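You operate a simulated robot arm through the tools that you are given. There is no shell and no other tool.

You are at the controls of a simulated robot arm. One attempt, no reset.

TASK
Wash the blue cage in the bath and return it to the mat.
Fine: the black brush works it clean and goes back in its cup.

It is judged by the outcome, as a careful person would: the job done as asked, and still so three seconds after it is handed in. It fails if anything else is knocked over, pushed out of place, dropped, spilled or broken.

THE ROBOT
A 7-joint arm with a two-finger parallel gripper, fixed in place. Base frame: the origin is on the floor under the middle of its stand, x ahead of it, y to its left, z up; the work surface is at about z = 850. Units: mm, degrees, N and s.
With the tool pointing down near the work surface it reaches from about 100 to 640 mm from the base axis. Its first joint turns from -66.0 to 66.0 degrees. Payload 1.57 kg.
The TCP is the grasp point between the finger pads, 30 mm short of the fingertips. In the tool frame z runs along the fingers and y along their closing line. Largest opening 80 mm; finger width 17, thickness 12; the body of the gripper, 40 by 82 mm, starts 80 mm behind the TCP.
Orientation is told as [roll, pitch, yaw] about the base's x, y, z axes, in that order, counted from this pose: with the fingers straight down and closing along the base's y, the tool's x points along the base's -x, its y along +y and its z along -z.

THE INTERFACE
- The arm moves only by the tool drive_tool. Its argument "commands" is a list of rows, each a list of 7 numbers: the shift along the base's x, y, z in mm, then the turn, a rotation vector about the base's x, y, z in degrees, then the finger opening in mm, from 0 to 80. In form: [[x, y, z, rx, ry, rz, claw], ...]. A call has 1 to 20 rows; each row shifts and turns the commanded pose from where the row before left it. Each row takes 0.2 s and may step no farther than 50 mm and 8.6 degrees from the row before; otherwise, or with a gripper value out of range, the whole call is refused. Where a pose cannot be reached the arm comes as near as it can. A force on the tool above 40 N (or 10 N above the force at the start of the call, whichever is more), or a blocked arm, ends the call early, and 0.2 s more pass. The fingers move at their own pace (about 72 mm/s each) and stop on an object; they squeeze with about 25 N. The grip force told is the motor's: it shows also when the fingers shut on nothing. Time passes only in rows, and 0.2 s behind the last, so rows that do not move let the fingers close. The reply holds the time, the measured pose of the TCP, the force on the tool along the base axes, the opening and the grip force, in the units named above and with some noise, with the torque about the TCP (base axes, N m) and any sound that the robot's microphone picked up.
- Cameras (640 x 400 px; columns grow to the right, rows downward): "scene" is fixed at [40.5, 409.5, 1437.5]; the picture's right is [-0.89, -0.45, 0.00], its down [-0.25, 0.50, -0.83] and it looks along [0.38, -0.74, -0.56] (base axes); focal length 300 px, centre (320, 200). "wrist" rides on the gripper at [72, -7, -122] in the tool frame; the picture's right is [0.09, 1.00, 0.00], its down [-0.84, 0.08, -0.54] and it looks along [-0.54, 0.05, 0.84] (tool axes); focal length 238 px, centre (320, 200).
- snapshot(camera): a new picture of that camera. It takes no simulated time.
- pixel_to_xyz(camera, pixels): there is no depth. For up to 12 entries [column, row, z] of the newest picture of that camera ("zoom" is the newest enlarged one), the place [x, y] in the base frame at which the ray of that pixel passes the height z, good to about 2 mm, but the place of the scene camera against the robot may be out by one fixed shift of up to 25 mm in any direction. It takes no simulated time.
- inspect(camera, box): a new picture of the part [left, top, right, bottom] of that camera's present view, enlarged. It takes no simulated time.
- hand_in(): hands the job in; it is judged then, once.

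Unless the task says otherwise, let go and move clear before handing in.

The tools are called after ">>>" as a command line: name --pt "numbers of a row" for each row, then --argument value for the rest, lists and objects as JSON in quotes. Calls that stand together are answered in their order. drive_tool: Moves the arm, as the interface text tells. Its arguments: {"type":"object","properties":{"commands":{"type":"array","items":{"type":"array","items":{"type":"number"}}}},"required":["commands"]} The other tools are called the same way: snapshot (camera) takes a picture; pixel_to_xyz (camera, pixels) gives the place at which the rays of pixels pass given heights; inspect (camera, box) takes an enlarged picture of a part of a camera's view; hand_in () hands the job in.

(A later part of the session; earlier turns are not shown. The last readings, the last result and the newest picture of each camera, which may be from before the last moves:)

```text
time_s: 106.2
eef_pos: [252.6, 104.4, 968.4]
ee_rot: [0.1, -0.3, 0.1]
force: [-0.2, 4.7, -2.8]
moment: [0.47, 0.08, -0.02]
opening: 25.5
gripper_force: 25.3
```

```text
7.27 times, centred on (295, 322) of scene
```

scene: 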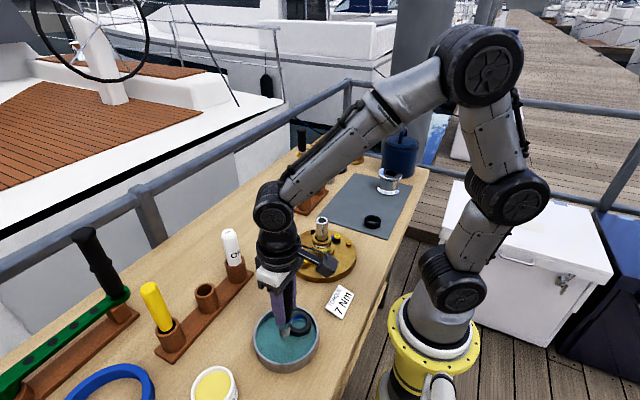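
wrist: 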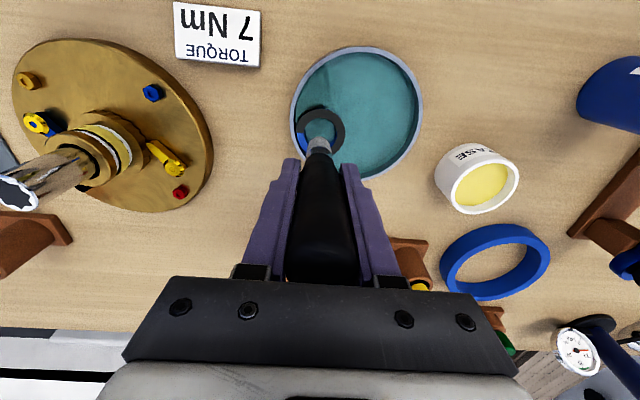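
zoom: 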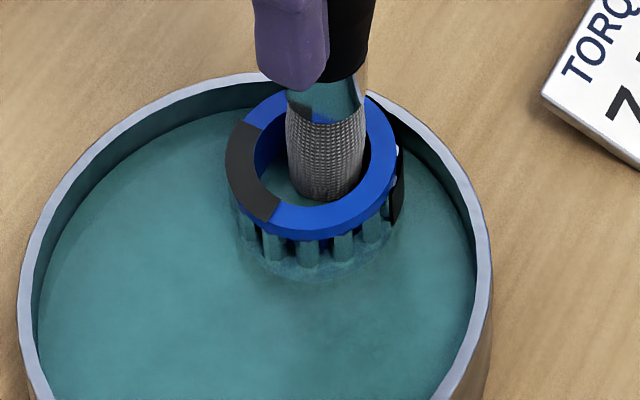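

There's no further change after eight more rubs at this spot. I'll add sideways rubbing along the bore wall with slightly larger strokes.

>>> drive_tool --pt "4 0.5 0 0 0 0 14" --pt "-4 -0.5 0 0 0 0 14" --pt "-4 0.5 0 0 0 0 14" --pt "4 -0.5 0 0 0 0 14" --pt "4 0.5 -4 0 0 0 14" --pt "-4 -0.5 0 0 0 0 14" --pt "-4 0.5 0 0 0 0 14" --pt "4 -0.5 4 0 0 0 14" --pt "0 0 0 0 0 0 14"

>>> inspect --camera "wrist" --box '[250, 70, 390, 200]'

>>> inspect --camera "scene" --box '[260, 295, 330, 350]'

```text
time_s: 108.2
eef_pos: [251.9, 104.7, 967.3]
ee_rot: [0.2, -0.4, 0.1]
force: [-2.3, 6.6, -3.0]
moment: [0.58, 0.2, 0.02]
opening: 25.8
gripper_force: 24.8
```

```text
3.08 times, centred on (320, 135) of wrist
```

zoom: 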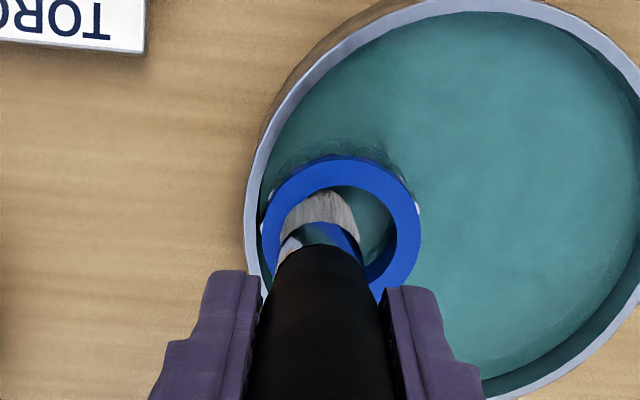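

```text
7.27 times, centred on (295, 322) of scene
```

zoom: 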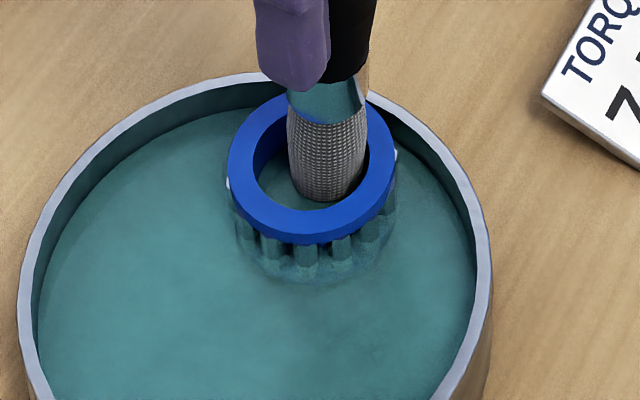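

The lid is now entirely blue, and the near belt quarter at zoom (300,160) is gone. I'll do one more set of rubs for safety, then lift out and check the hidden (+x,-y) side of the belt.

>>> drive_tool --pt "4 0.5 0 0 0 0 14" --pt "-4 -0.5 0 0 0 0 14" --pt "-4 0.5 0 0 0 0 14" --pt "4 -0.5 0 0 0 0 14" --pt "4 0.5 -4 0 0 0 14" --pt "-4 -0.5 0 0 0 0 14" --pt "-4 0.5 0 0 0 0 14" --pt "4 -0.5 4 0 0 0 14" --pt "2 5 2 0 0 0 14" --pt "0 2 8 0 0 0 14" --pt "0 0 12 0 0 0 14" --pt "0 10 12 0 0 0 14" --pt "0 15 5 0 0 0 14" --pt "0 0 0 0 0 0 14"

>>> snapshot --camera "wrist"

>>> inspect --camera "wrist" --box '[250, 70, 360, 170]'

>>> inspect --camera "scene" --box '[260, 295, 330, 350]'

```text
time_s: 111.2
eef_pos: [255.2, 136.1, 1007.9]
ee_rot: [0.1, -0.4, 0.1]
force: [-0.4, -0.1, -0.6]
moment: [0.02, 0.02, 0.0]
opening: 25.6
gripper_force: 24.4
```

```text
taken
```

wrist: 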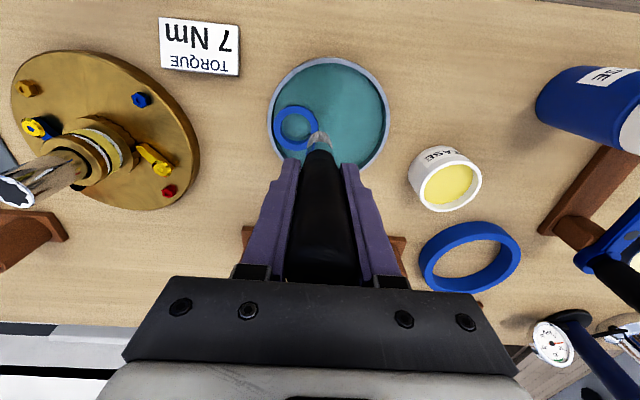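

```text
4.00 times, centred on (305, 120) of wrist
```

zoom: 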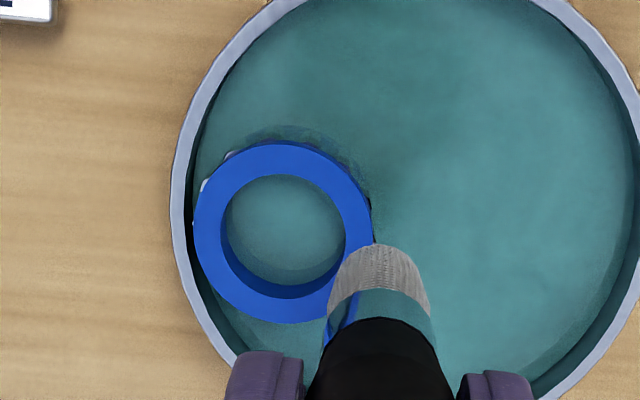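

```text
7.27 times, centred on (295, 322) of scene
```

zoom: 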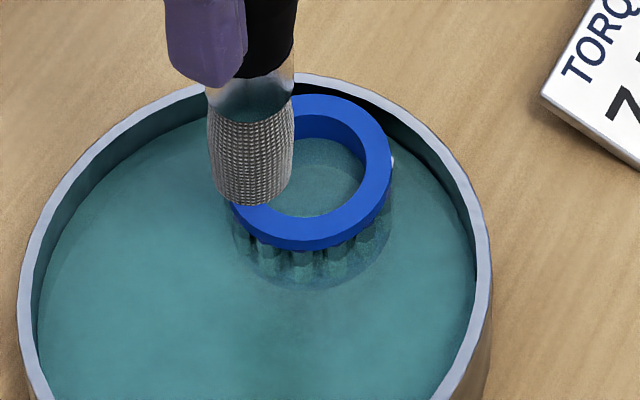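

No dark edge shows around the blue ring now. I'll zoom tightly on its lower-left side, where the last belt quarter was.

>>> inspect --camera "wrist" --box '[268, 100, 318, 155]'

>>> inspect --camera "scene" --box '[285, 305, 315, 340]'

```text
7.27 times, centred on (293, 128) of wrist
```

zoom: 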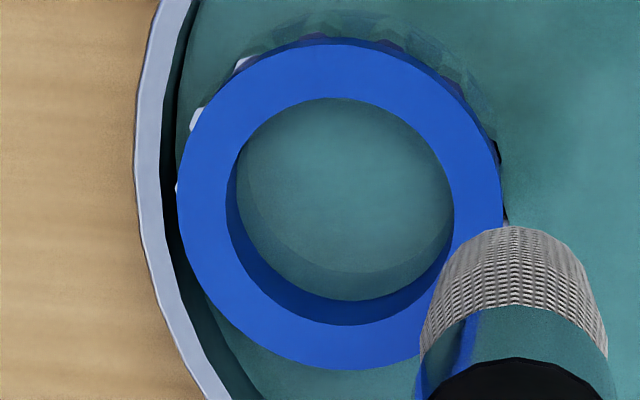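

```text
11.43 times, centred on (300, 322) of scene
```

zoom: 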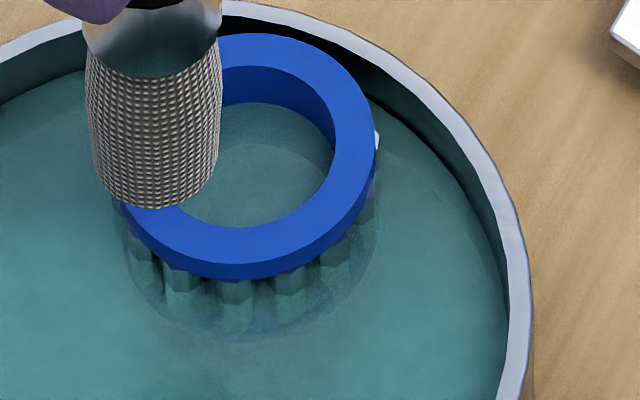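

The cage is clean all around. Next I'll raise the brush, carry it back over its cup and check the alignment, since the tip seems to lean about 4 mm toward +x.

>>> drive_tool --pt "0 0 35 0 0 0 14" --pt "0 0 40 0 0 0 14" --pt "25 4 0 0 0 0 14" --pt "45 6 0 0 0 0 14" --pt "45 6 0 0 0 0 14" --pt "45 5 0 0 0 0 14" --pt "25 3 0 0 0 0 14" --pt "0 0 0 0 0 0 14"

>>> snapshot --camera "wrist"

>>> inspect --camera "wrist" --box '[270, 80, 370, 180]'

>>> inspect --camera "scene" --box '[130, 170, 270, 320]'

```text
time_s: 113.0
eef_pos: [439.7, 161.0, 1082.3]
ee_rot: [0.1, -0.4, 0.0]
force: [-0.8, -0.3, -0.5]
moment: [0.01, 0.0, 0.03]
opening: 25.5
gripper_force: 24.9
```

```text
taken
```

wrist: 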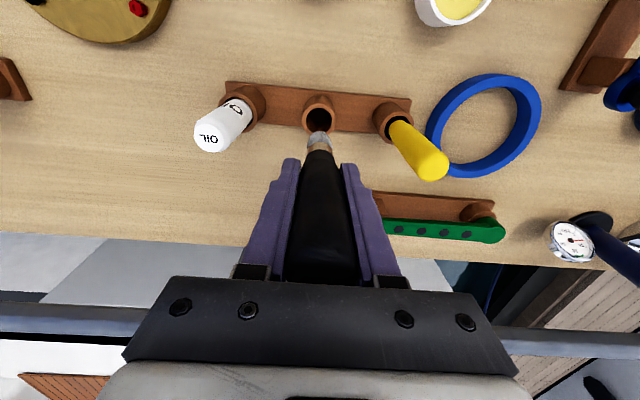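

```text
4.00 times, centred on (320, 130) of wrist
```

zoom: 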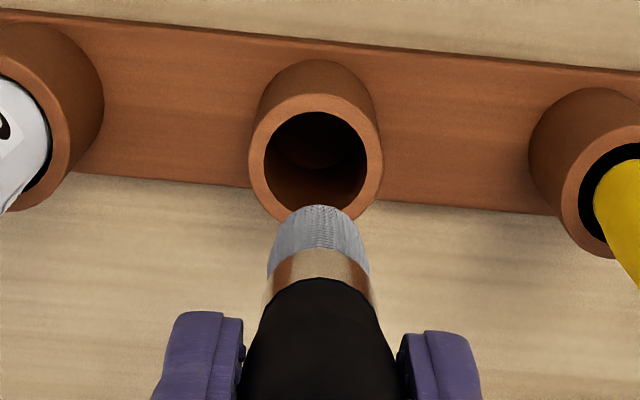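

```text
2.67 times, centred on (200, 245) of scene
```

zoom: 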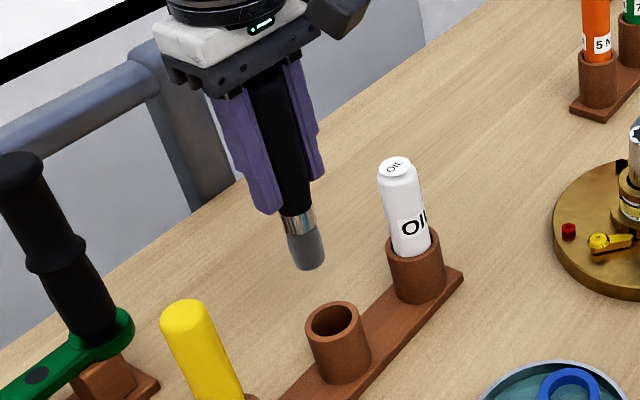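

The tip edge is at wrist row 131 against 127 originally, a lean of about 2.6 degrees. I'll turn the tool by that amount to make the brush vertical, centre over the cup at (444.9,160.1) and come down to just above the rim.

>>> drive_tool --pt "5.2 -0.9 0 0 2.6 0 14" --pt "0 0 -20 0 0 0 14" --pt "0 0 -25 0 0 0 14" --pt "0 0 -20 0 0 0 14" --pt "0 0 0 0 0 0 14"

>>> snapshot --camera "wrist"

>>> inspect --camera "wrist" --box '[270, 80, 370, 180]'

>>> inspect --camera "scene" --box '[150, 220, 250, 330]'

```text
time_s: 114.2
eef_pos: [444.2, 159.2, 1017.9]
ee_rot: [0.2, 2.2, 0.0]
force: [-0.4, 1.0, -0.2]
moment: [0.0, 0.01, 0.0]
opening: 25.7
gripper_force: 24.7
```

```text
taken
```

wrist: 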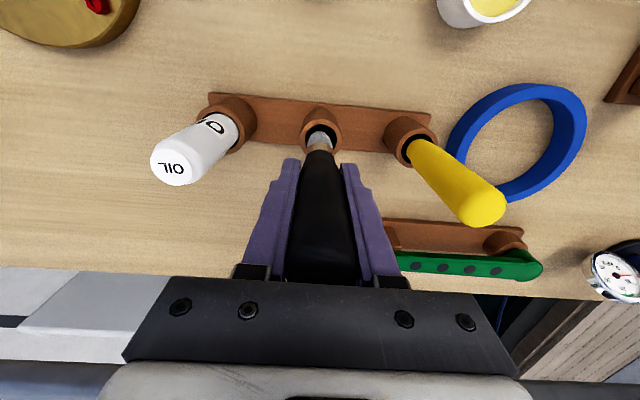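

```text
4.00 times, centred on (320, 130) of wrist
```

zoom: 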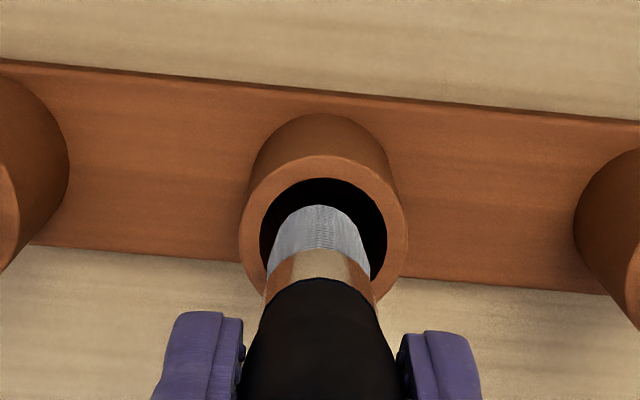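

```text
3.64 times, centred on (200, 275) of scene
```

zoom: 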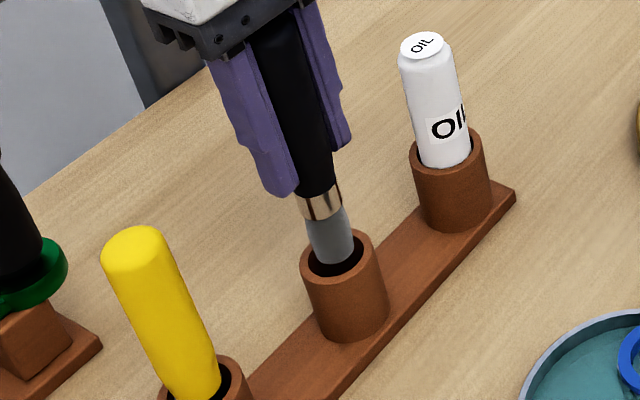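

The tip sits over the cup mouth, about 1 mm off in y. I'll shift by that and lower in steps, watching the force.

>>> drive_tool --pt "0 1 -8 0 0 0 14" --pt "0 0 -8 0 0 0 14" --pt "0 0 -8 0 0 0 14" --pt "0 0 -6 0 0 0 14" --pt "0 0 0 0 0 0 14"

>>> inspect --camera "scene" --box '[150, 220, 250, 330]'

>>> inspect --camera "wrist" --box '[270, 80, 370, 180]'

```text
time_s: 115.4
eef_pos: [444.7, 160.7, 987.0]
ee_rot: [0.1, 2.3, 0.0]
force: [-0.2, -0.2, -0.4]
moment: [0.01, 0.0, -0.02]
opening: 25.9
gripper_force: 24.9
```

```text
3.64 times, centred on (200, 275) of scene
```

zoom: 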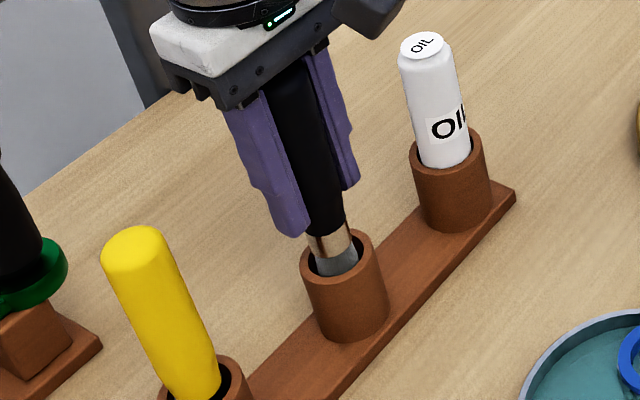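

```text
4.00 times, centred on (320, 130) of wrist
```

zoom: 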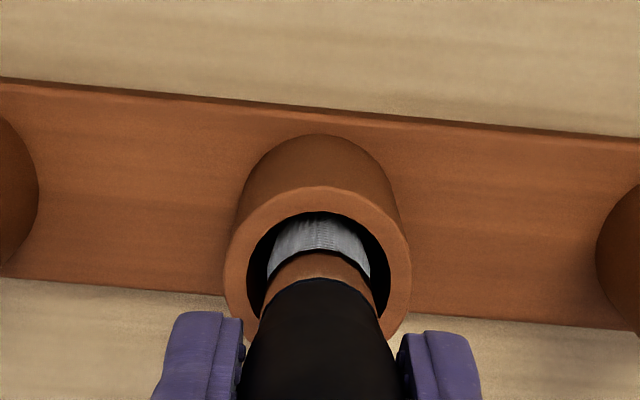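

The bristles are inside the cup with no force and look centred. I'll continue down toward the floor.

>>> drive_tool --pt "0 0 -7 0 0 0 14" --pt "0 0 -7 0 0 0 14" --pt "0 0 -5 0 0 0 14" --pt "0 0 0 0 0 0 14"

>>> drive_tool --pt "0 0 -2 0 0 0 14" --pt "0 0 -1.5 0 0 0 14" --pt "0 0 0 0 0 0 14"

```text
time_s: 116.4
eef_pos: [445.7, 159.2, 967.9]
ee_rot: [0.2, 2.2, 0.0]
force: [-0.1, 0.4, -1.7]
moment: [0.0, 0.01, -0.01]
opening: 25.6
gripper_force: 25.8
```

```text
time_s: 117.2
eef_pos: [443.7, 159.7, 963.9]
ee_rot: [0.1, 2.2, 0.1]
force: [-0.9, -0.1, -0.2]
moment: [0.01, -0.01, 0.06]
opening: 25.8
gripper_force: 25.0
```

>>> drive_tool --pt "0 0 -1.5 0 0 0 14" --pt "0 0 0 0 0 0 14"

>>> drive_tool --pt "0 0 -1 0 0 0 14" --pt "0 0 0 0 0 0 14"

```text
time_s: 117.8
eef_pos: [444.7, 160.3, 964.3]
ee_rot: [0.1, 2.3, 0.0]
force: [-0.5, -0.3, 0.3]
moment: [0.01, 0.01, 0.0]
opening: 25.6
gripper_force: 25.3
```

```text
time_s: 118.4
eef_pos: [445.5, 158.5, 962.8]
ee_rot: [0.1, 2.3, 0.0]
force: [0.4, -0.5, -1.4]
moment: [-0.01, -0.01, 0.05]
opening: 25.7
gripper_force: 25.3
```

The tool is at z≈962.8 with no floor contact yet. I'll continue in 1 mm steps.

>>> drive_tool --pt "0 0 -1 0 0 0 14" --pt "0 0 0 0 0 0 14"

>>> drive_tool --pt "0 0 -0.8 0 0 0 14" --pt "0 0 0 0 0 0 14"

```text
time_s: 119.0
eef_pos: [444.8, 159.8, 961.4]
ee_rot: [0.1, 2.1, 0.0]
force: [-0.2, -0.2, 0.5]
moment: [-0.01, -0.01, 0.0]
opening: 25.5
gripper_force: 25.0
```

```text
time_s: 119.6
eef_pos: [445.2, 159.0, 960.7]
ee_rot: [0.1, 2.2, 0.0]
force: [-0.2, 0.3, -0.7]
moment: [0.02, 0.01, -0.01]
opening: 25.5
gripper_force: 25.1
```

There's still no contact at z≈960.7, so the brush may have slid a little up in the grip. I'll go on stepping down.

>>> drive_tool --pt "0 0 -0.8 0 0 0 14" --pt "0 0 0 0 0 0 14"

>>> drive_tool --pt "0 0 -0.8 0 0 0 14" --pt "0 0 0 0 0 0 14"

>>> drive_tool --pt "0 0 -0.8 0 0 0 14" --pt "0 0 0 0 0 0 14"

```text
time_s: 120.2
eef_pos: [445.1, 160.5, 959.2]
ee_rot: [0.1, 2.2, 0.0]
force: [-0.8, 0.4, 2.6]
moment: [0.0, 0.12, 0.0]
opening: 25.5
gripper_force: 24.6
```

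```text
time_s: 120.8
eef_pos: [446.4, 161.0, 960.8]
ee_rot: [0.1, 2.0, 0.0]
force: [-2.3, -1.5, 11.0]
moment: [-0.15, 0.39, 0.01]
opening: 25.5
gripper_force: 24.7
```

```text
time_s: 121.4
eef_pos: [445.6, 158.6, 959.6]
ee_rot: [0.2, 2.1, 0.0]
force: [-5.4, -3.7, 22.9]
moment: [-0.31, 0.54, 0.0]
opening: 25.5
gripper_force: 25.0
```

The floor is felt now at z≈960 with up to 23 N. I'll relieve the pressure and open the fingers slowly.

>>> drive_tool --pt "0 0 1.4 0 0 0 14" --pt "0 0 0 0 0 0 22" --pt "0 0 0 0 0 0 28" --pt "0 0 0 0 0 0 36" --pt "0 0 0 0 0 0 46" --pt "0 0 0 0 0 0 58" --pt "0 0 0 0 0 0 58"

>>> snapshot --camera "wrist"

>>> inspect --camera "scene" --box '[150, 220, 250, 330]'

```text
time_s: 123.0
eef_pos: [445.0, 159.5, 960.1]
ee_rot: [0.1, 2.2, 0.0]
force: [1.1, -0.6, 0.7]
moment: [0.01, -0.02, 0.0]
opening: 58.0
gripper_force: 0.0
```

```text
taken
```

wrist: 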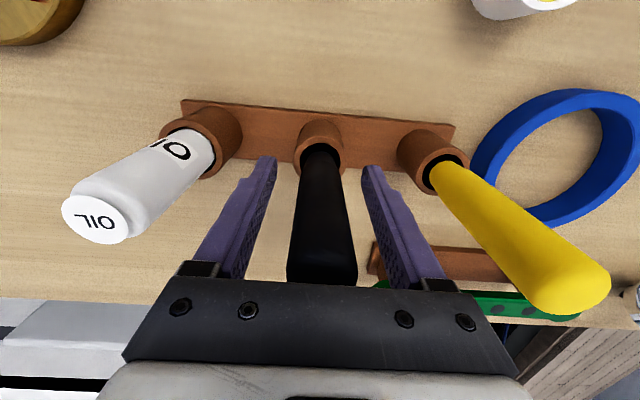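

```text
3.64 times, centred on (200, 275) of scene
```

zoom: 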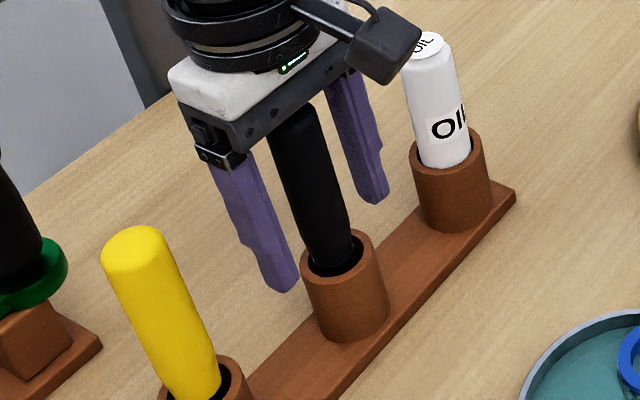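

The brush stands in its cup, free between the open fingers. I'll rise straight up clear of it, then level the tool again.

>>> drive_tool --pt "0 0 15 0 0 0 58" --pt "0 0 30 0 0 0 58" --pt "0 0 40 0 0 0 58" --pt "0 0 40 0 0 0 58" --pt "0 0 30 0 0 0 58" --pt "0 0 0 -0.1 -2.2 0 58" --pt "0 0 0 0 0 0 58"

>>> snapshot --camera "scene"

>>> inspect --camera "scene" --box '[150, 220, 250, 330]'

```text
time_s: 124.6
eef_pos: [445.2, 158.9, 1114.4]
ee_rot: [0.0, 0.0, -0.1]
force: [-0.1, -0.5, 0.1]
moment: [0.02, -0.03, 0.02]
opening: 57.9
gripper_force: 0.1
```

```text
taken
```

scene: 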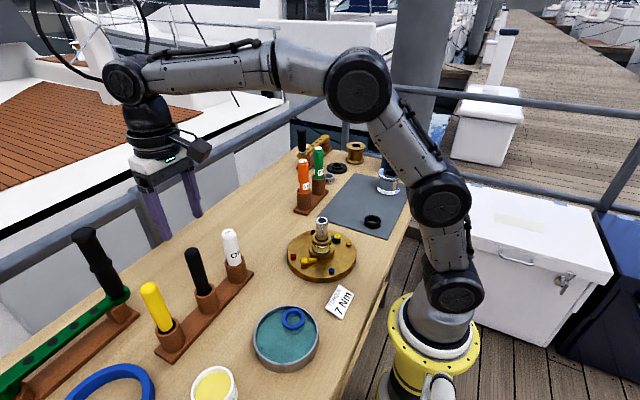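

```text
3.64 times, centred on (200, 275) of scene
```

zoom: 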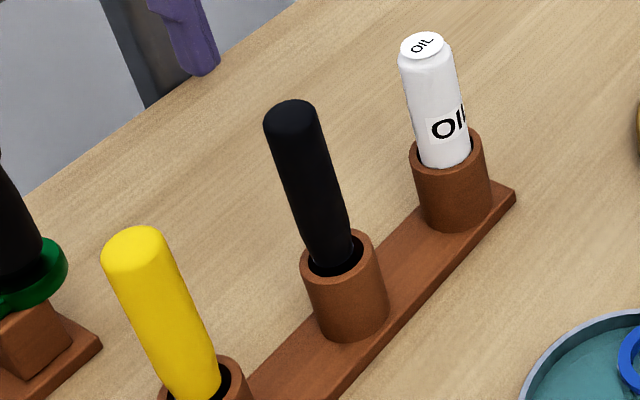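

The black brush is back in its cup with everything around it undisturbed. Next I'll move over the bath to fetch the cage, which rests against the -y wall.

>>> drive_tool --pt "-30 -4 0 0 0 0 40" --pt "-45 -6 -10 0 0 0 28" --pt "-45 -6 -10 0 0 0 28" --pt "-45 -6 -10 0 0 0 28" --pt "-25 -7 -10 0 0 0 28" --pt "0 0 -30 0 0 0 28" --pt "0 0 -20 0 0 0 28" --pt "0 0 0 0 0 0 28"

>>> snapshot --camera "wrist"

>>> inspect --camera "wrist" --box '[250, 50, 390, 180]'

>>> inspect --camera "scene" --box '[250, 290, 330, 370]'

```text
time_s: 126.4
eef_pos: [256.3, 129.5, 1025.0]
ee_rot: [0.0, 0.0, 0.0]
force: [-0.4, 0.3, 0.3]
moment: [0.01, 0.0, 0.02]
opening: 27.8
gripper_force: 0.0
```

```text
taken
```

wrist: 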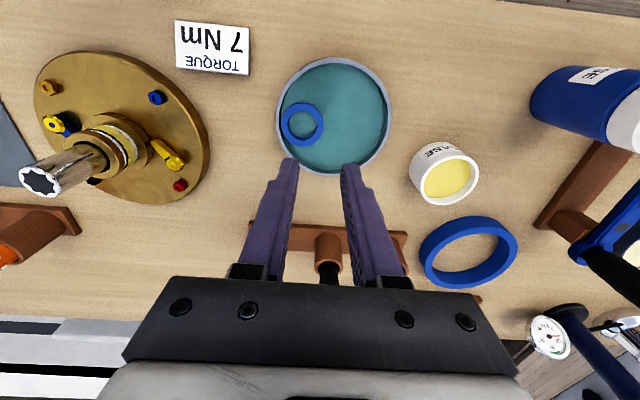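

```text
3.08 times, centred on (320, 115) of wrist
```

zoom: 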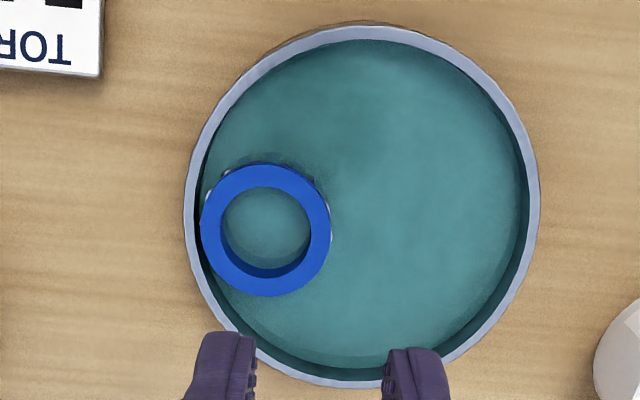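

```text
5.00 times, centred on (290, 330) of scene
```

zoom: 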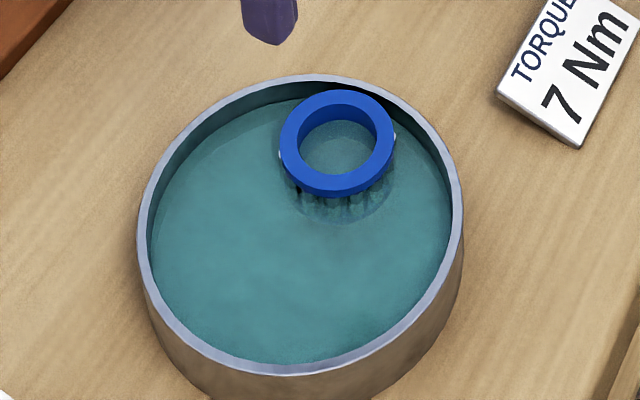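

The clean blue ring is at wrist (302,125) against the -y wall. I'll compute its position for a pinch on the +y side of its wall, with one finger inside the bore.

>>> pixel_to_xyz --camera "wrist" --pixels '[[302.3, 125.1, 877], [281, 125.1, 877], [323.6, 125.1, 877], [302.3, 103.8, 877], [302.3, 146.5, 877], [301.5, 119, 877], [303, 134, 877]]'

>>> inspect --camera "wrist" --box '[275, 95, 335, 155]'

```text
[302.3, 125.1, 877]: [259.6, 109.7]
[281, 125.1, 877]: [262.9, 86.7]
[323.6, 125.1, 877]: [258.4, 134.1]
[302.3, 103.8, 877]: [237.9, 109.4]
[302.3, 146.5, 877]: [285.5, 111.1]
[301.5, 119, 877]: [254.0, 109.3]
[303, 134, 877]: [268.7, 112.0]
```

```text
6.67 times, centred on (305, 125) of wrist
```

zoom: 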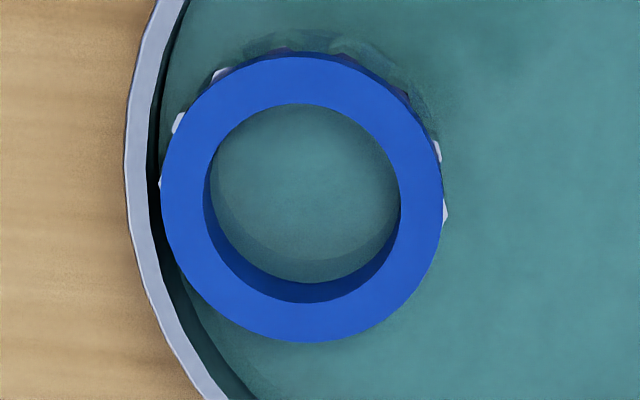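

The cage centre is about (259.5,110). I'll centre the pinch point at (259.5,129.5) with a 28 mm opening and lower to just above the ring to check.

>>> drive_tool --pt "3.2 0 -20 0 0 0 28" --pt "0 0 -40 0 0 0 28" --pt "0 0 -35 0 0 0 28" --pt "0 0 0 0 0 0 28"

>>> snapshot --camera "wrist"

>>> inspect --camera "wrist" --box '[230, 90, 390, 220]'

>>> inspect --camera "scene" --box '[250, 270, 330, 360]'

```text
time_s: 127.4
eef_pos: [258.5, 131.3, 929.0]
ee_rot: [0.1, 0.0, 0.0]
force: [0.2, -0.6, -0.1]
moment: [-0.03, -0.02, -0.02]
opening: 27.9
gripper_force: 0.0
```

```text
taken
```

wrist: 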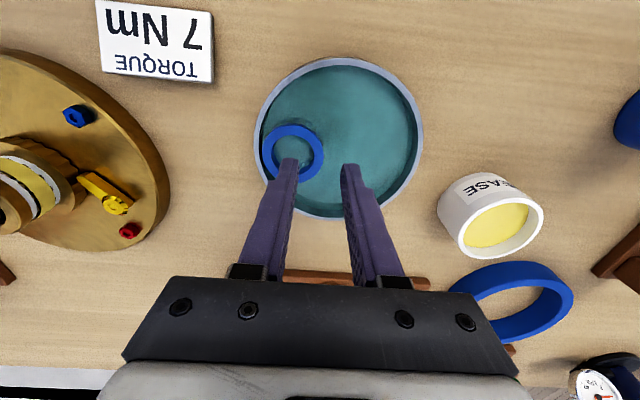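

```text
3.08 times, centred on (310, 155) of wrist
```

zoom: 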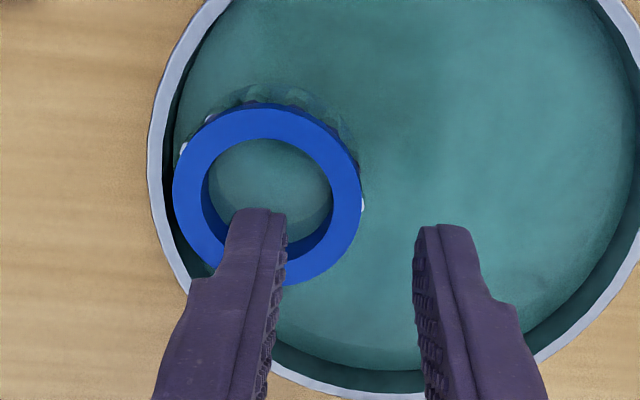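

```text
4.44 times, centred on (290, 315) of scene
```

zoom: 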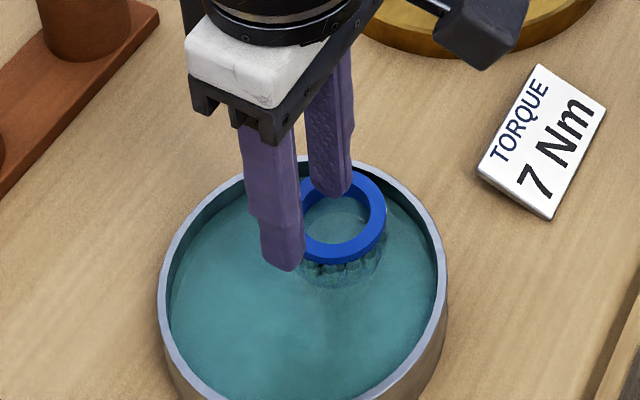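

The inner finger is above the bore and the outer one clear of the ring on the +y side. I'll refine the cage centre from this closer view.

>>> pixel_to_xyz --camera "wrist" --pixels '[[292.8, 154.4, 877], [262, 154.4, 877], [323.6, 154.4, 877], [293, 125, 877], [293, 184, 877]]'

```text
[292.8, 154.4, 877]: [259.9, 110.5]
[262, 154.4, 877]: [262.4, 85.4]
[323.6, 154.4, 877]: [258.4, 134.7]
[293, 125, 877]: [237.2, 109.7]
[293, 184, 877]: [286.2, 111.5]
```

The centre confirms near (260.3,110.4). I'll nudge 1 mm toward +x and lower the fingers around the ring's +y wall.

>>> drive_tool --pt "1 -0.5 -14 0 0 0 28" --pt "0 0 -12 0 0 0 28" --pt "0 0 -8 0 0 0 28" --pt "0 0 -4 0 0 0 28" --pt "0 0 0 0 0 0 28"

>>> inspect --camera "wrist" --box '[230, 100, 390, 230]'

>>> inspect --camera "scene" --box '[250, 280, 330, 360]'

```text
time_s: 128.6
eef_pos: [259.4, 130.6, 892.2]
ee_rot: [0.0, -0.1, 0.0]
force: [1.5, -0.6, -0.1]
moment: [-0.05, -0.01, -0.02]
opening: 28.1
gripper_force: 0.0
```

```text
3.08 times, centred on (310, 165) of wrist
```

zoom: 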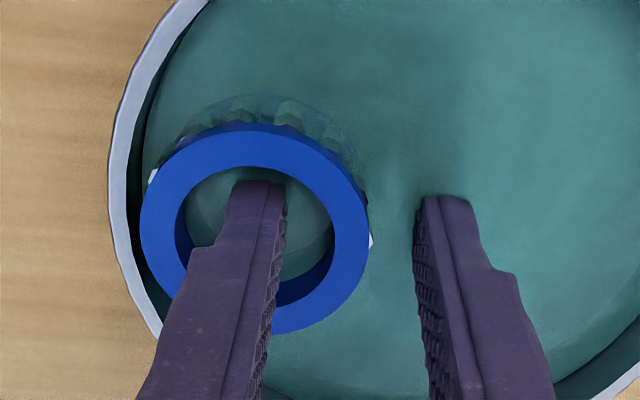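

```text
5.00 times, centred on (290, 320) of scene
```

zoom: 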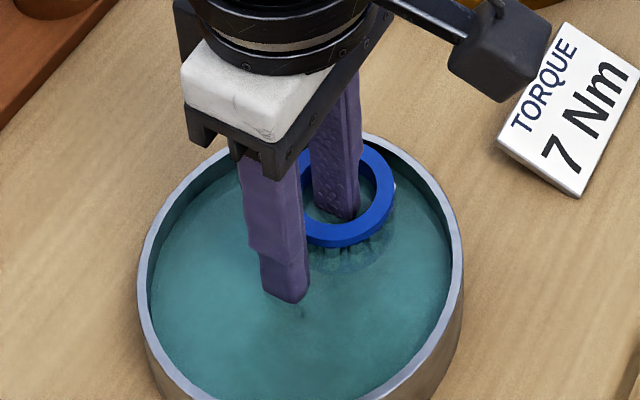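

One finger is in the bore and the other outside, with no contact. I'll lower 4 mm more and close on the ring's wall.

>>> drive_tool --pt "0 0 -3.5 0 0 0 28" --pt "0 0 0 0 0 0 22" --pt "0 0 0 0 0 0 16" --pt "0 0 0 0 0 0 10" --pt "0 0 0 0 0 0 4" --pt "0 0 0 0 0 0 0" --pt "0 0 0 0 0 0 0"

>>> inspect --camera "wrist" --box '[230, 100, 390, 230]'

>>> inspect --camera "scene" --box '[250, 280, 330, 360]'

```text
time_s: 130.2
eef_pos: [260.5, 131.7, 888.6]
ee_rot: [0.0, -0.1, 0.0]
force: [0.0, -0.1, 0.2]
moment: [-0.01, 0.01, -0.01]
opening: 5.4
gripper_force: 25.0
```

```text
3.08 times, centred on (310, 165) of wrist
```

zoom: 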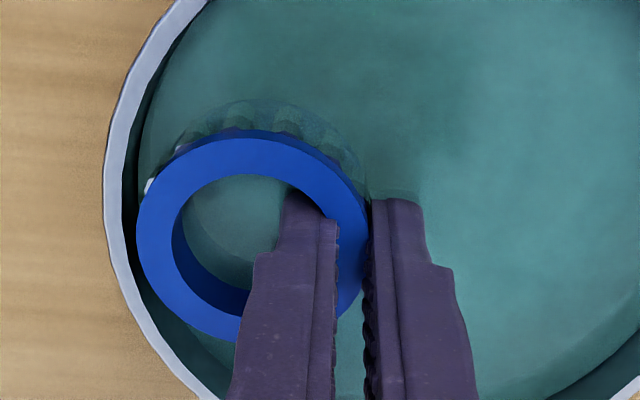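

```text
5.00 times, centred on (290, 320) of scene
```

zoom: 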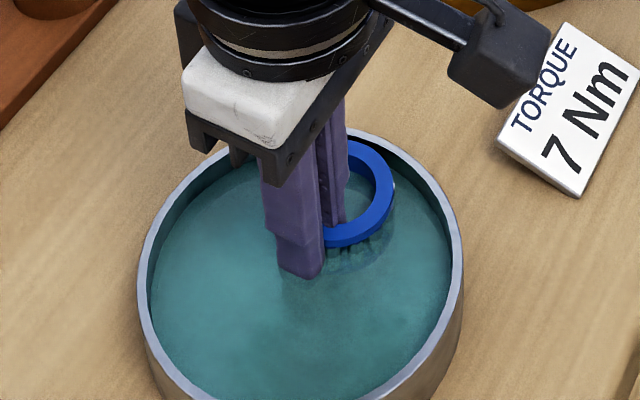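

The pinch holds the ring's wall at 5.4 mm with 25 N. I'll lift slowly and check that the cage hangs level.

>>> drive_tool --pt "0 0 3 0 0 0 0" --pt "0 0 5 0 0 0 0" --pt "0 0 8 0 0 0 0" --pt "0 0 10 0 0 0 0" --pt "0 0 12 0 0 0 0" --pt "0 0 12 0 0 0 0" --pt "0 0 0 0 0 0 0"

>>> inspect --camera "wrist" --box '[230, 100, 390, 230]'

>>> inspect --camera "scene" --box '[250, 260, 330, 350]'

```text
time_s: 131.8
eef_pos: [259.5, 129.8, 938.7]
ee_rot: [0.0, 0.0, -0.1]
force: [-0.1, 0.7, -1.1]
moment: [0.04, 0.01, -0.02]
opening: 5.7
gripper_force: 25.1
```

```text
3.08 times, centred on (310, 165) of wrist
```

zoom: 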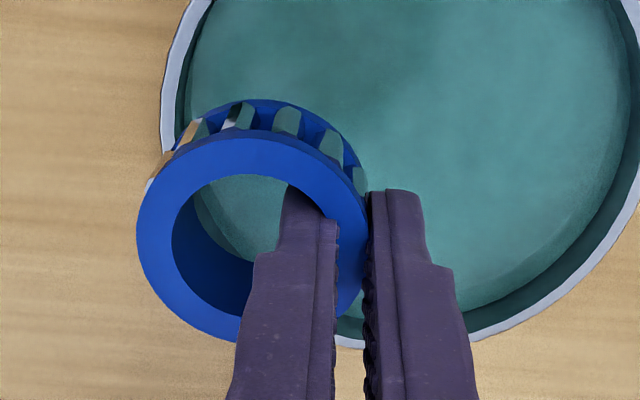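

```text
4.44 times, centred on (290, 305) of scene
```

zoom: 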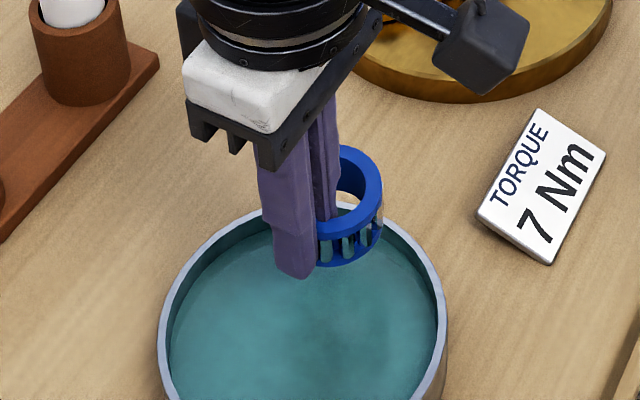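

The cage comes up clean, with blue rims and bright rollers, and hangs steadily. I'll let it drain a moment over the bath, then raise it and check its far side with a small turn.

>>> drive_tool --pt "0 0 0 0 0 0 0" --pt "0 0 0 0 0 0 0" --pt "0 0 15 0 0 0 0" --pt "0 0 30 0 0 0 0" --pt "0 0 35 0 0 0 0" --pt "0 0 35 0 0 0 0" --pt "0 0 25 0 0 0 0" --pt "0 0 0 0 0 0 0"

>>> snapshot --camera "scene"

>>> inspect --camera "wrist" --box '[230, 100, 390, 230]'

```text
time_s: 133.6
eef_pos: [260.1, 130.0, 1079.6]
ee_rot: [0.0, 0.0, -0.1]
force: [-0.7, 0.0, -1.3]
moment: [0.03, 0.03, -0.02]
opening: 5.3
gripper_force: 24.5
```

```text
taken
```

scene: 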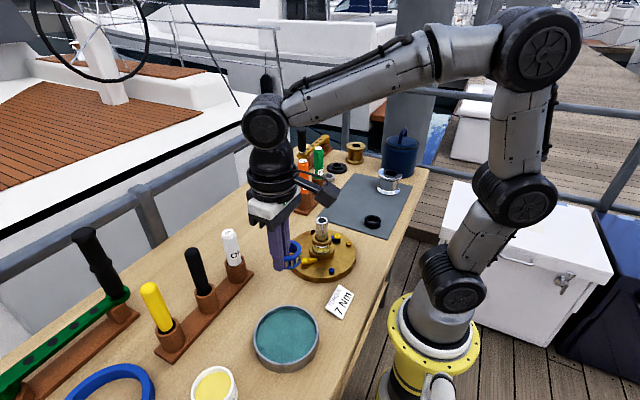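

```text
3.08 times, centred on (310, 165) of wrist
```

zoom: 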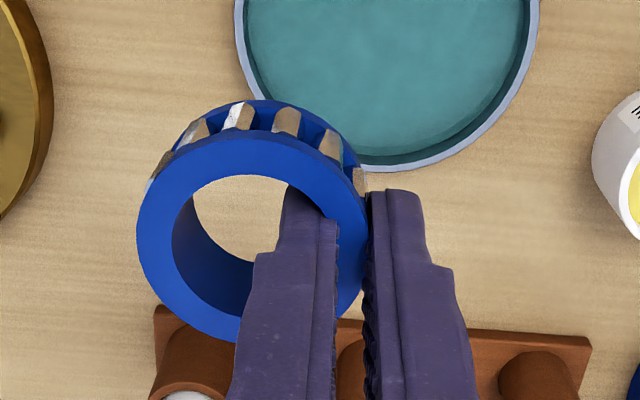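

The rollers gleam on every side I can see here. I'll zoom in with the scene camera as a further check before carrying it over.

>>> inspect --camera "scene" --box '[265, 230, 315, 280]'

>>> inspect --camera "wrist" --box '[250, 120, 330, 230]'

```text
8.00 times, centred on (290, 255) of scene
```

zoom: 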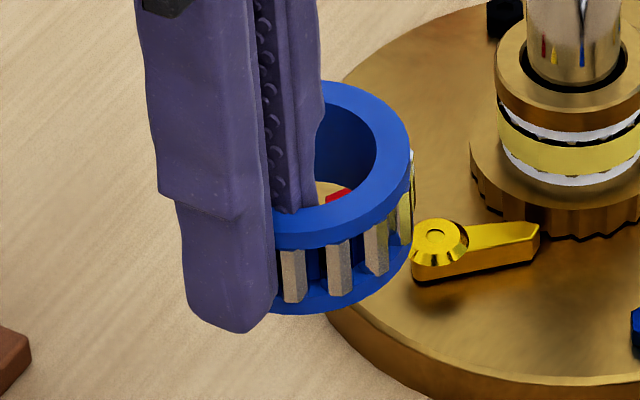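

```text
3.64 times, centred on (290, 175) of wrist
```

zoom: 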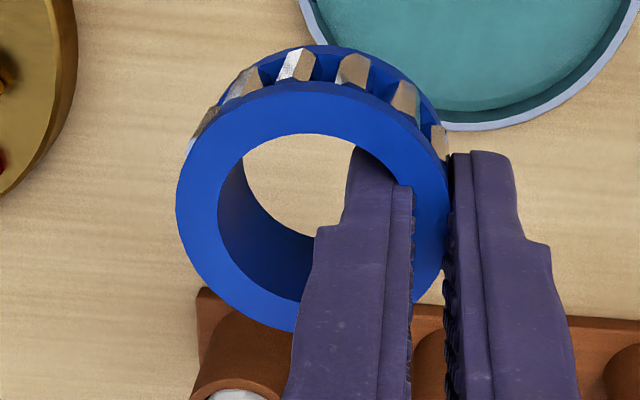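

Everything visible is clean. The one side I can't see faces away from both cameras, so I'll turn the tool 90 degrees here to show it to the scene camera.

>>> drive_tool --pt "0 0 0 0 0 8 0" --pt "0 0 0 0 0 8.2 0" --pt "0 0 0 0 0 8.2 0" --pt "0 0 0 0 0 8.2 0" --pt "0 0 0 0 0 8.2 0" --pt "0 0 0 0 0 8.2 0" --pt "0 0 0 0 0 8.2 0" --pt "0 0 0 0 0 8.2 0" --pt "0 0 0 0 0 8.2 0" --pt "0 0 0 0 0 8.2 0" --pt "0 0 0 0 0 8.2 0" --pt "0 0 0 0 0 0 0"

>>> snapshot --camera "scene"

>>> inspect --camera "scene" --box '[245, 230, 315, 290]'

```text
time_s: 136.2
eef_pos: [258.4, 129.7, 1077.2]
ee_rot: [0.1, -0.1, 90.1]
force: [0.8, -0.4, -0.8]
moment: [-0.01, 0.01, -0.01]
opening: 5.4
gripper_force: 24.8
```

```text
taken
```

scene: 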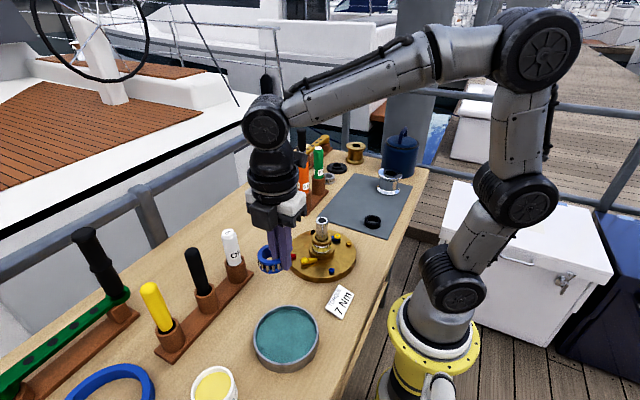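

```text
6.67 times, centred on (280, 260) of scene
```

zoom: 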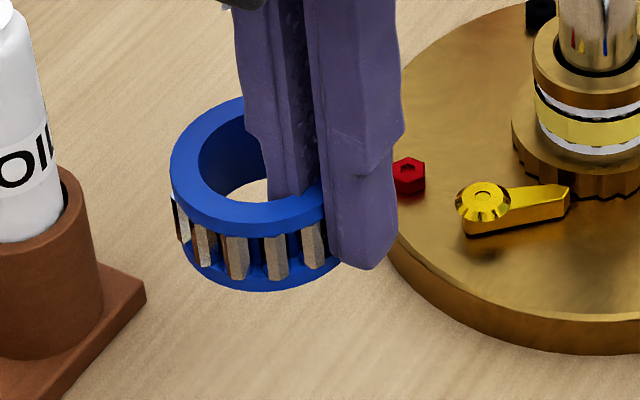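

The far side is clean too, with bright rollers all round. I'll carry the cage across to the mat at this height, turning the tool back on the way.

>>> drive_tool --pt "4 -20 0 0 0 -7 0" --pt "7 -36 0 0 0 -8.2 0" --pt "7 -38 0 0 0 -8.2 0" --pt "7 -38 0 0 0 -8.2 0" --pt "7 -38 0 0 0 -8.2 0" --pt "7 -38 0 0 0 -8.2 0" --pt "7 -38 0 0 0 -8.2 0" --pt "7 -38 0 0 0 -8.2 0" --pt "7 -38 0 0 0 -8.2 0" --pt "7 -38 0 0 0 -8.2 0" --pt "6 -30 0 0 0 -8.2 0" --pt "2.5 -12 0 0 0 -1 0" --pt "0 0 0 0 0 0 0"

>>> snapshot --camera "wrist"

>>> snapshot --camera "scene"

```text
time_s: 139.0
eef_pos: [334.3, -273.0, 1078.1]
ee_rot: [0.0, 0.0, -0.1]
force: [0.2, 0.1, -1.0]
moment: [0.03, 0.01, -0.03]
opening: 5.4
gripper_force: 25.0
```

```text
taken
```

wrist: 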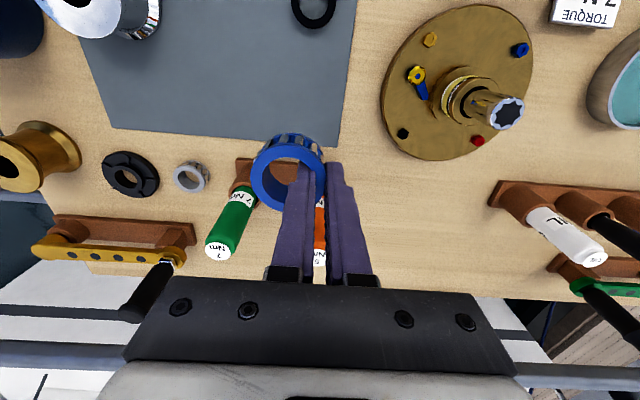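

```text
taken
```

scene: 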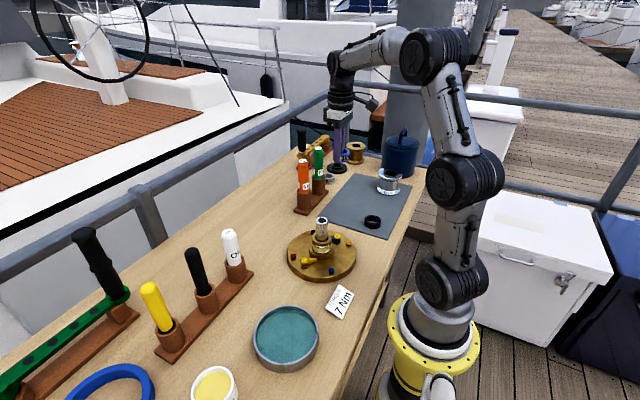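

The cage hangs over its old spot on the mat, with its centre near (335,-293) and clear space around it. I'll lower to about 15 mm above the mat, then feel for contact.

>>> drive_tool --pt "0.8 0 -30 0 0 0 0" --pt "0 0 -40 0 0 0 0" --pt "0 0 -40 0 0 0 0" --pt "0 0 -35 0 0 0 0" --pt "0 0 -20 0 0 0 0" --pt "0 0 -10 0 0 0 0" --pt "0 0 0 0 0 0 0"

>>> snapshot --camera "wrist"

>>> inspect --camera "scene" --box '[290, 150, 400, 250]'

```text
time_s: 140.6
eef_pos: [335.5, -273.2, 903.4]
ee_rot: [0.1, 0.0, 0.0]
force: [0.3, -0.4, -1.4]
moment: [0.0, -0.01, -0.02]
opening: 5.7
gripper_force: 24.5
```

```text
taken
```

wrist: 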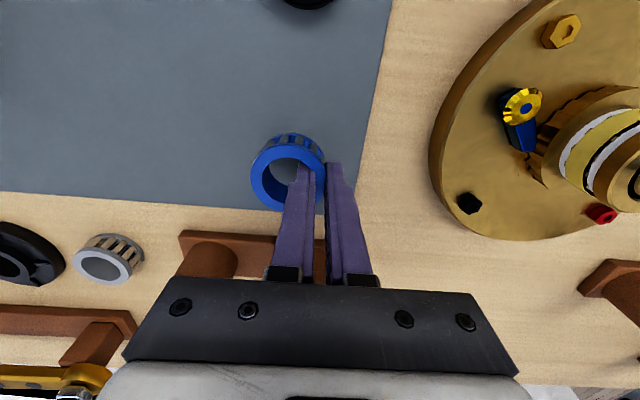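

```text
4.00 times, centred on (345, 200) of scene
```

zoom: 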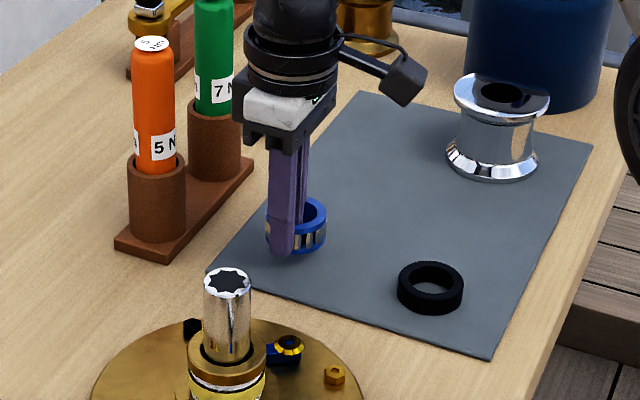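

The cage is just above its place on the mat. I'll lower slowly to contact.

>>> drive_tool --pt "0 0 -6 0 0 0 0" --pt "0 0 -5 0 0 0 0" --pt "0 0 -2 0 0 0 0" --pt "0 0 0 0 0 0 0"

>>> drive_tool --pt "0 0 -1 0 0 0 0" --pt "0 0 0 0 0 0 0"

>>> drive_tool --pt "0 0 -1 0 0 0 0" --pt "0 0 0 0 0 0 0"

```text
time_s: 141.6
eef_pos: [334.8, -271.8, 889.8]
ee_rot: [0.1, 0.0, 0.0]
force: [0.5, 0.7, -1.4]
moment: [0.05, -0.01, 0.0]
opening: 5.4
gripper_force: 25.2
```

```text
time_s: 142.2
eef_pos: [335.4, -271.7, 889.0]
ee_rot: [0.0, 0.0, 0.0]
force: [0.4, -0.4, -1.1]
moment: [0.03, 0.01, 0.03]
opening: 5.6
gripper_force: 25.2
```

```text
time_s: 142.8
eef_pos: [336.8, -271.7, 888.7]
ee_rot: [0.1, -0.1, 0.0]
force: [-0.5, -0.6, -0.8]
moment: [0.0, -0.02, -0.02]
opening: 5.9
gripper_force: 25.0
```

>>> drive_tool --pt "0 0 -1 0 0 0 0" --pt "0 0 0 0 0 0 0"

>>> drive_tool --pt "0 0 -0.8 0 0 0 0" --pt "0 0 0 0 0 0 0"

```text
time_s: 143.4
eef_pos: [335.7, -272.1, 887.0]
ee_rot: [0.0, -0.1, 0.0]
force: [0.3, 0.2, -1.4]
moment: [0.02, -0.01, 0.02]
opening: 5.2
gripper_force: 24.9
```

```text
time_s: 144.0
eef_pos: [335.3, -272.3, 887.1]
ee_rot: [0.0, 0.0, 0.0]
force: [-0.5, -0.3, 0.2]
moment: [-0.02, 0.06, -0.01]
opening: 5.7
gripper_force: 25.0
```

The weight reading is going to zero at z≈887, so the cage is just touching. I'll take one more small step to confirm.

>>> drive_tool --pt "0 0 -0.6 0 0 0 0" --pt "0 0 0 0 0 0 0"

>>> inspect --camera "wrist" --box '[230, 90, 370, 220]'

>>> inspect --camera "scene" --box '[315, 180, 375, 230]'

```text
time_s: 144.6
eef_pos: [335.1, -271.8, 885.9]
ee_rot: [0.0, 0.0, -0.1]
force: [-3.7, -0.8, 6.3]
moment: [-0.04, 0.22, -0.03]
opening: 5.5
gripper_force: 25.1
```

```text
3.08 times, centred on (300, 155) of wrist
```

zoom: 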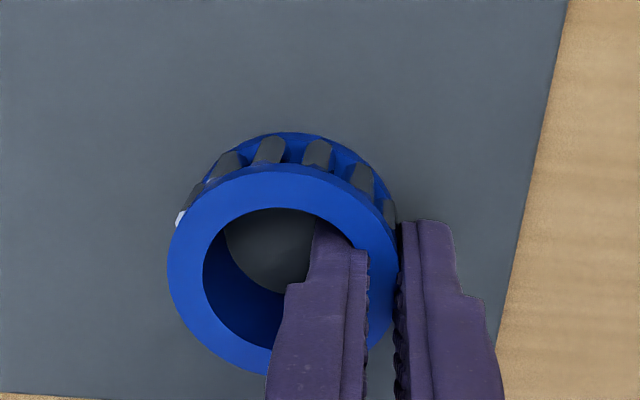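

```text
8.00 times, centred on (345, 205) of scene
```

zoom: 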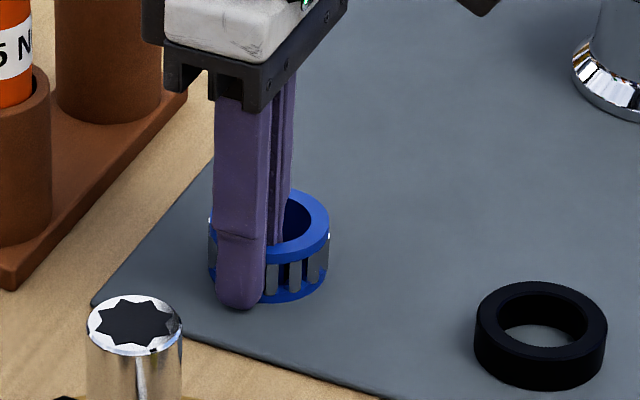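

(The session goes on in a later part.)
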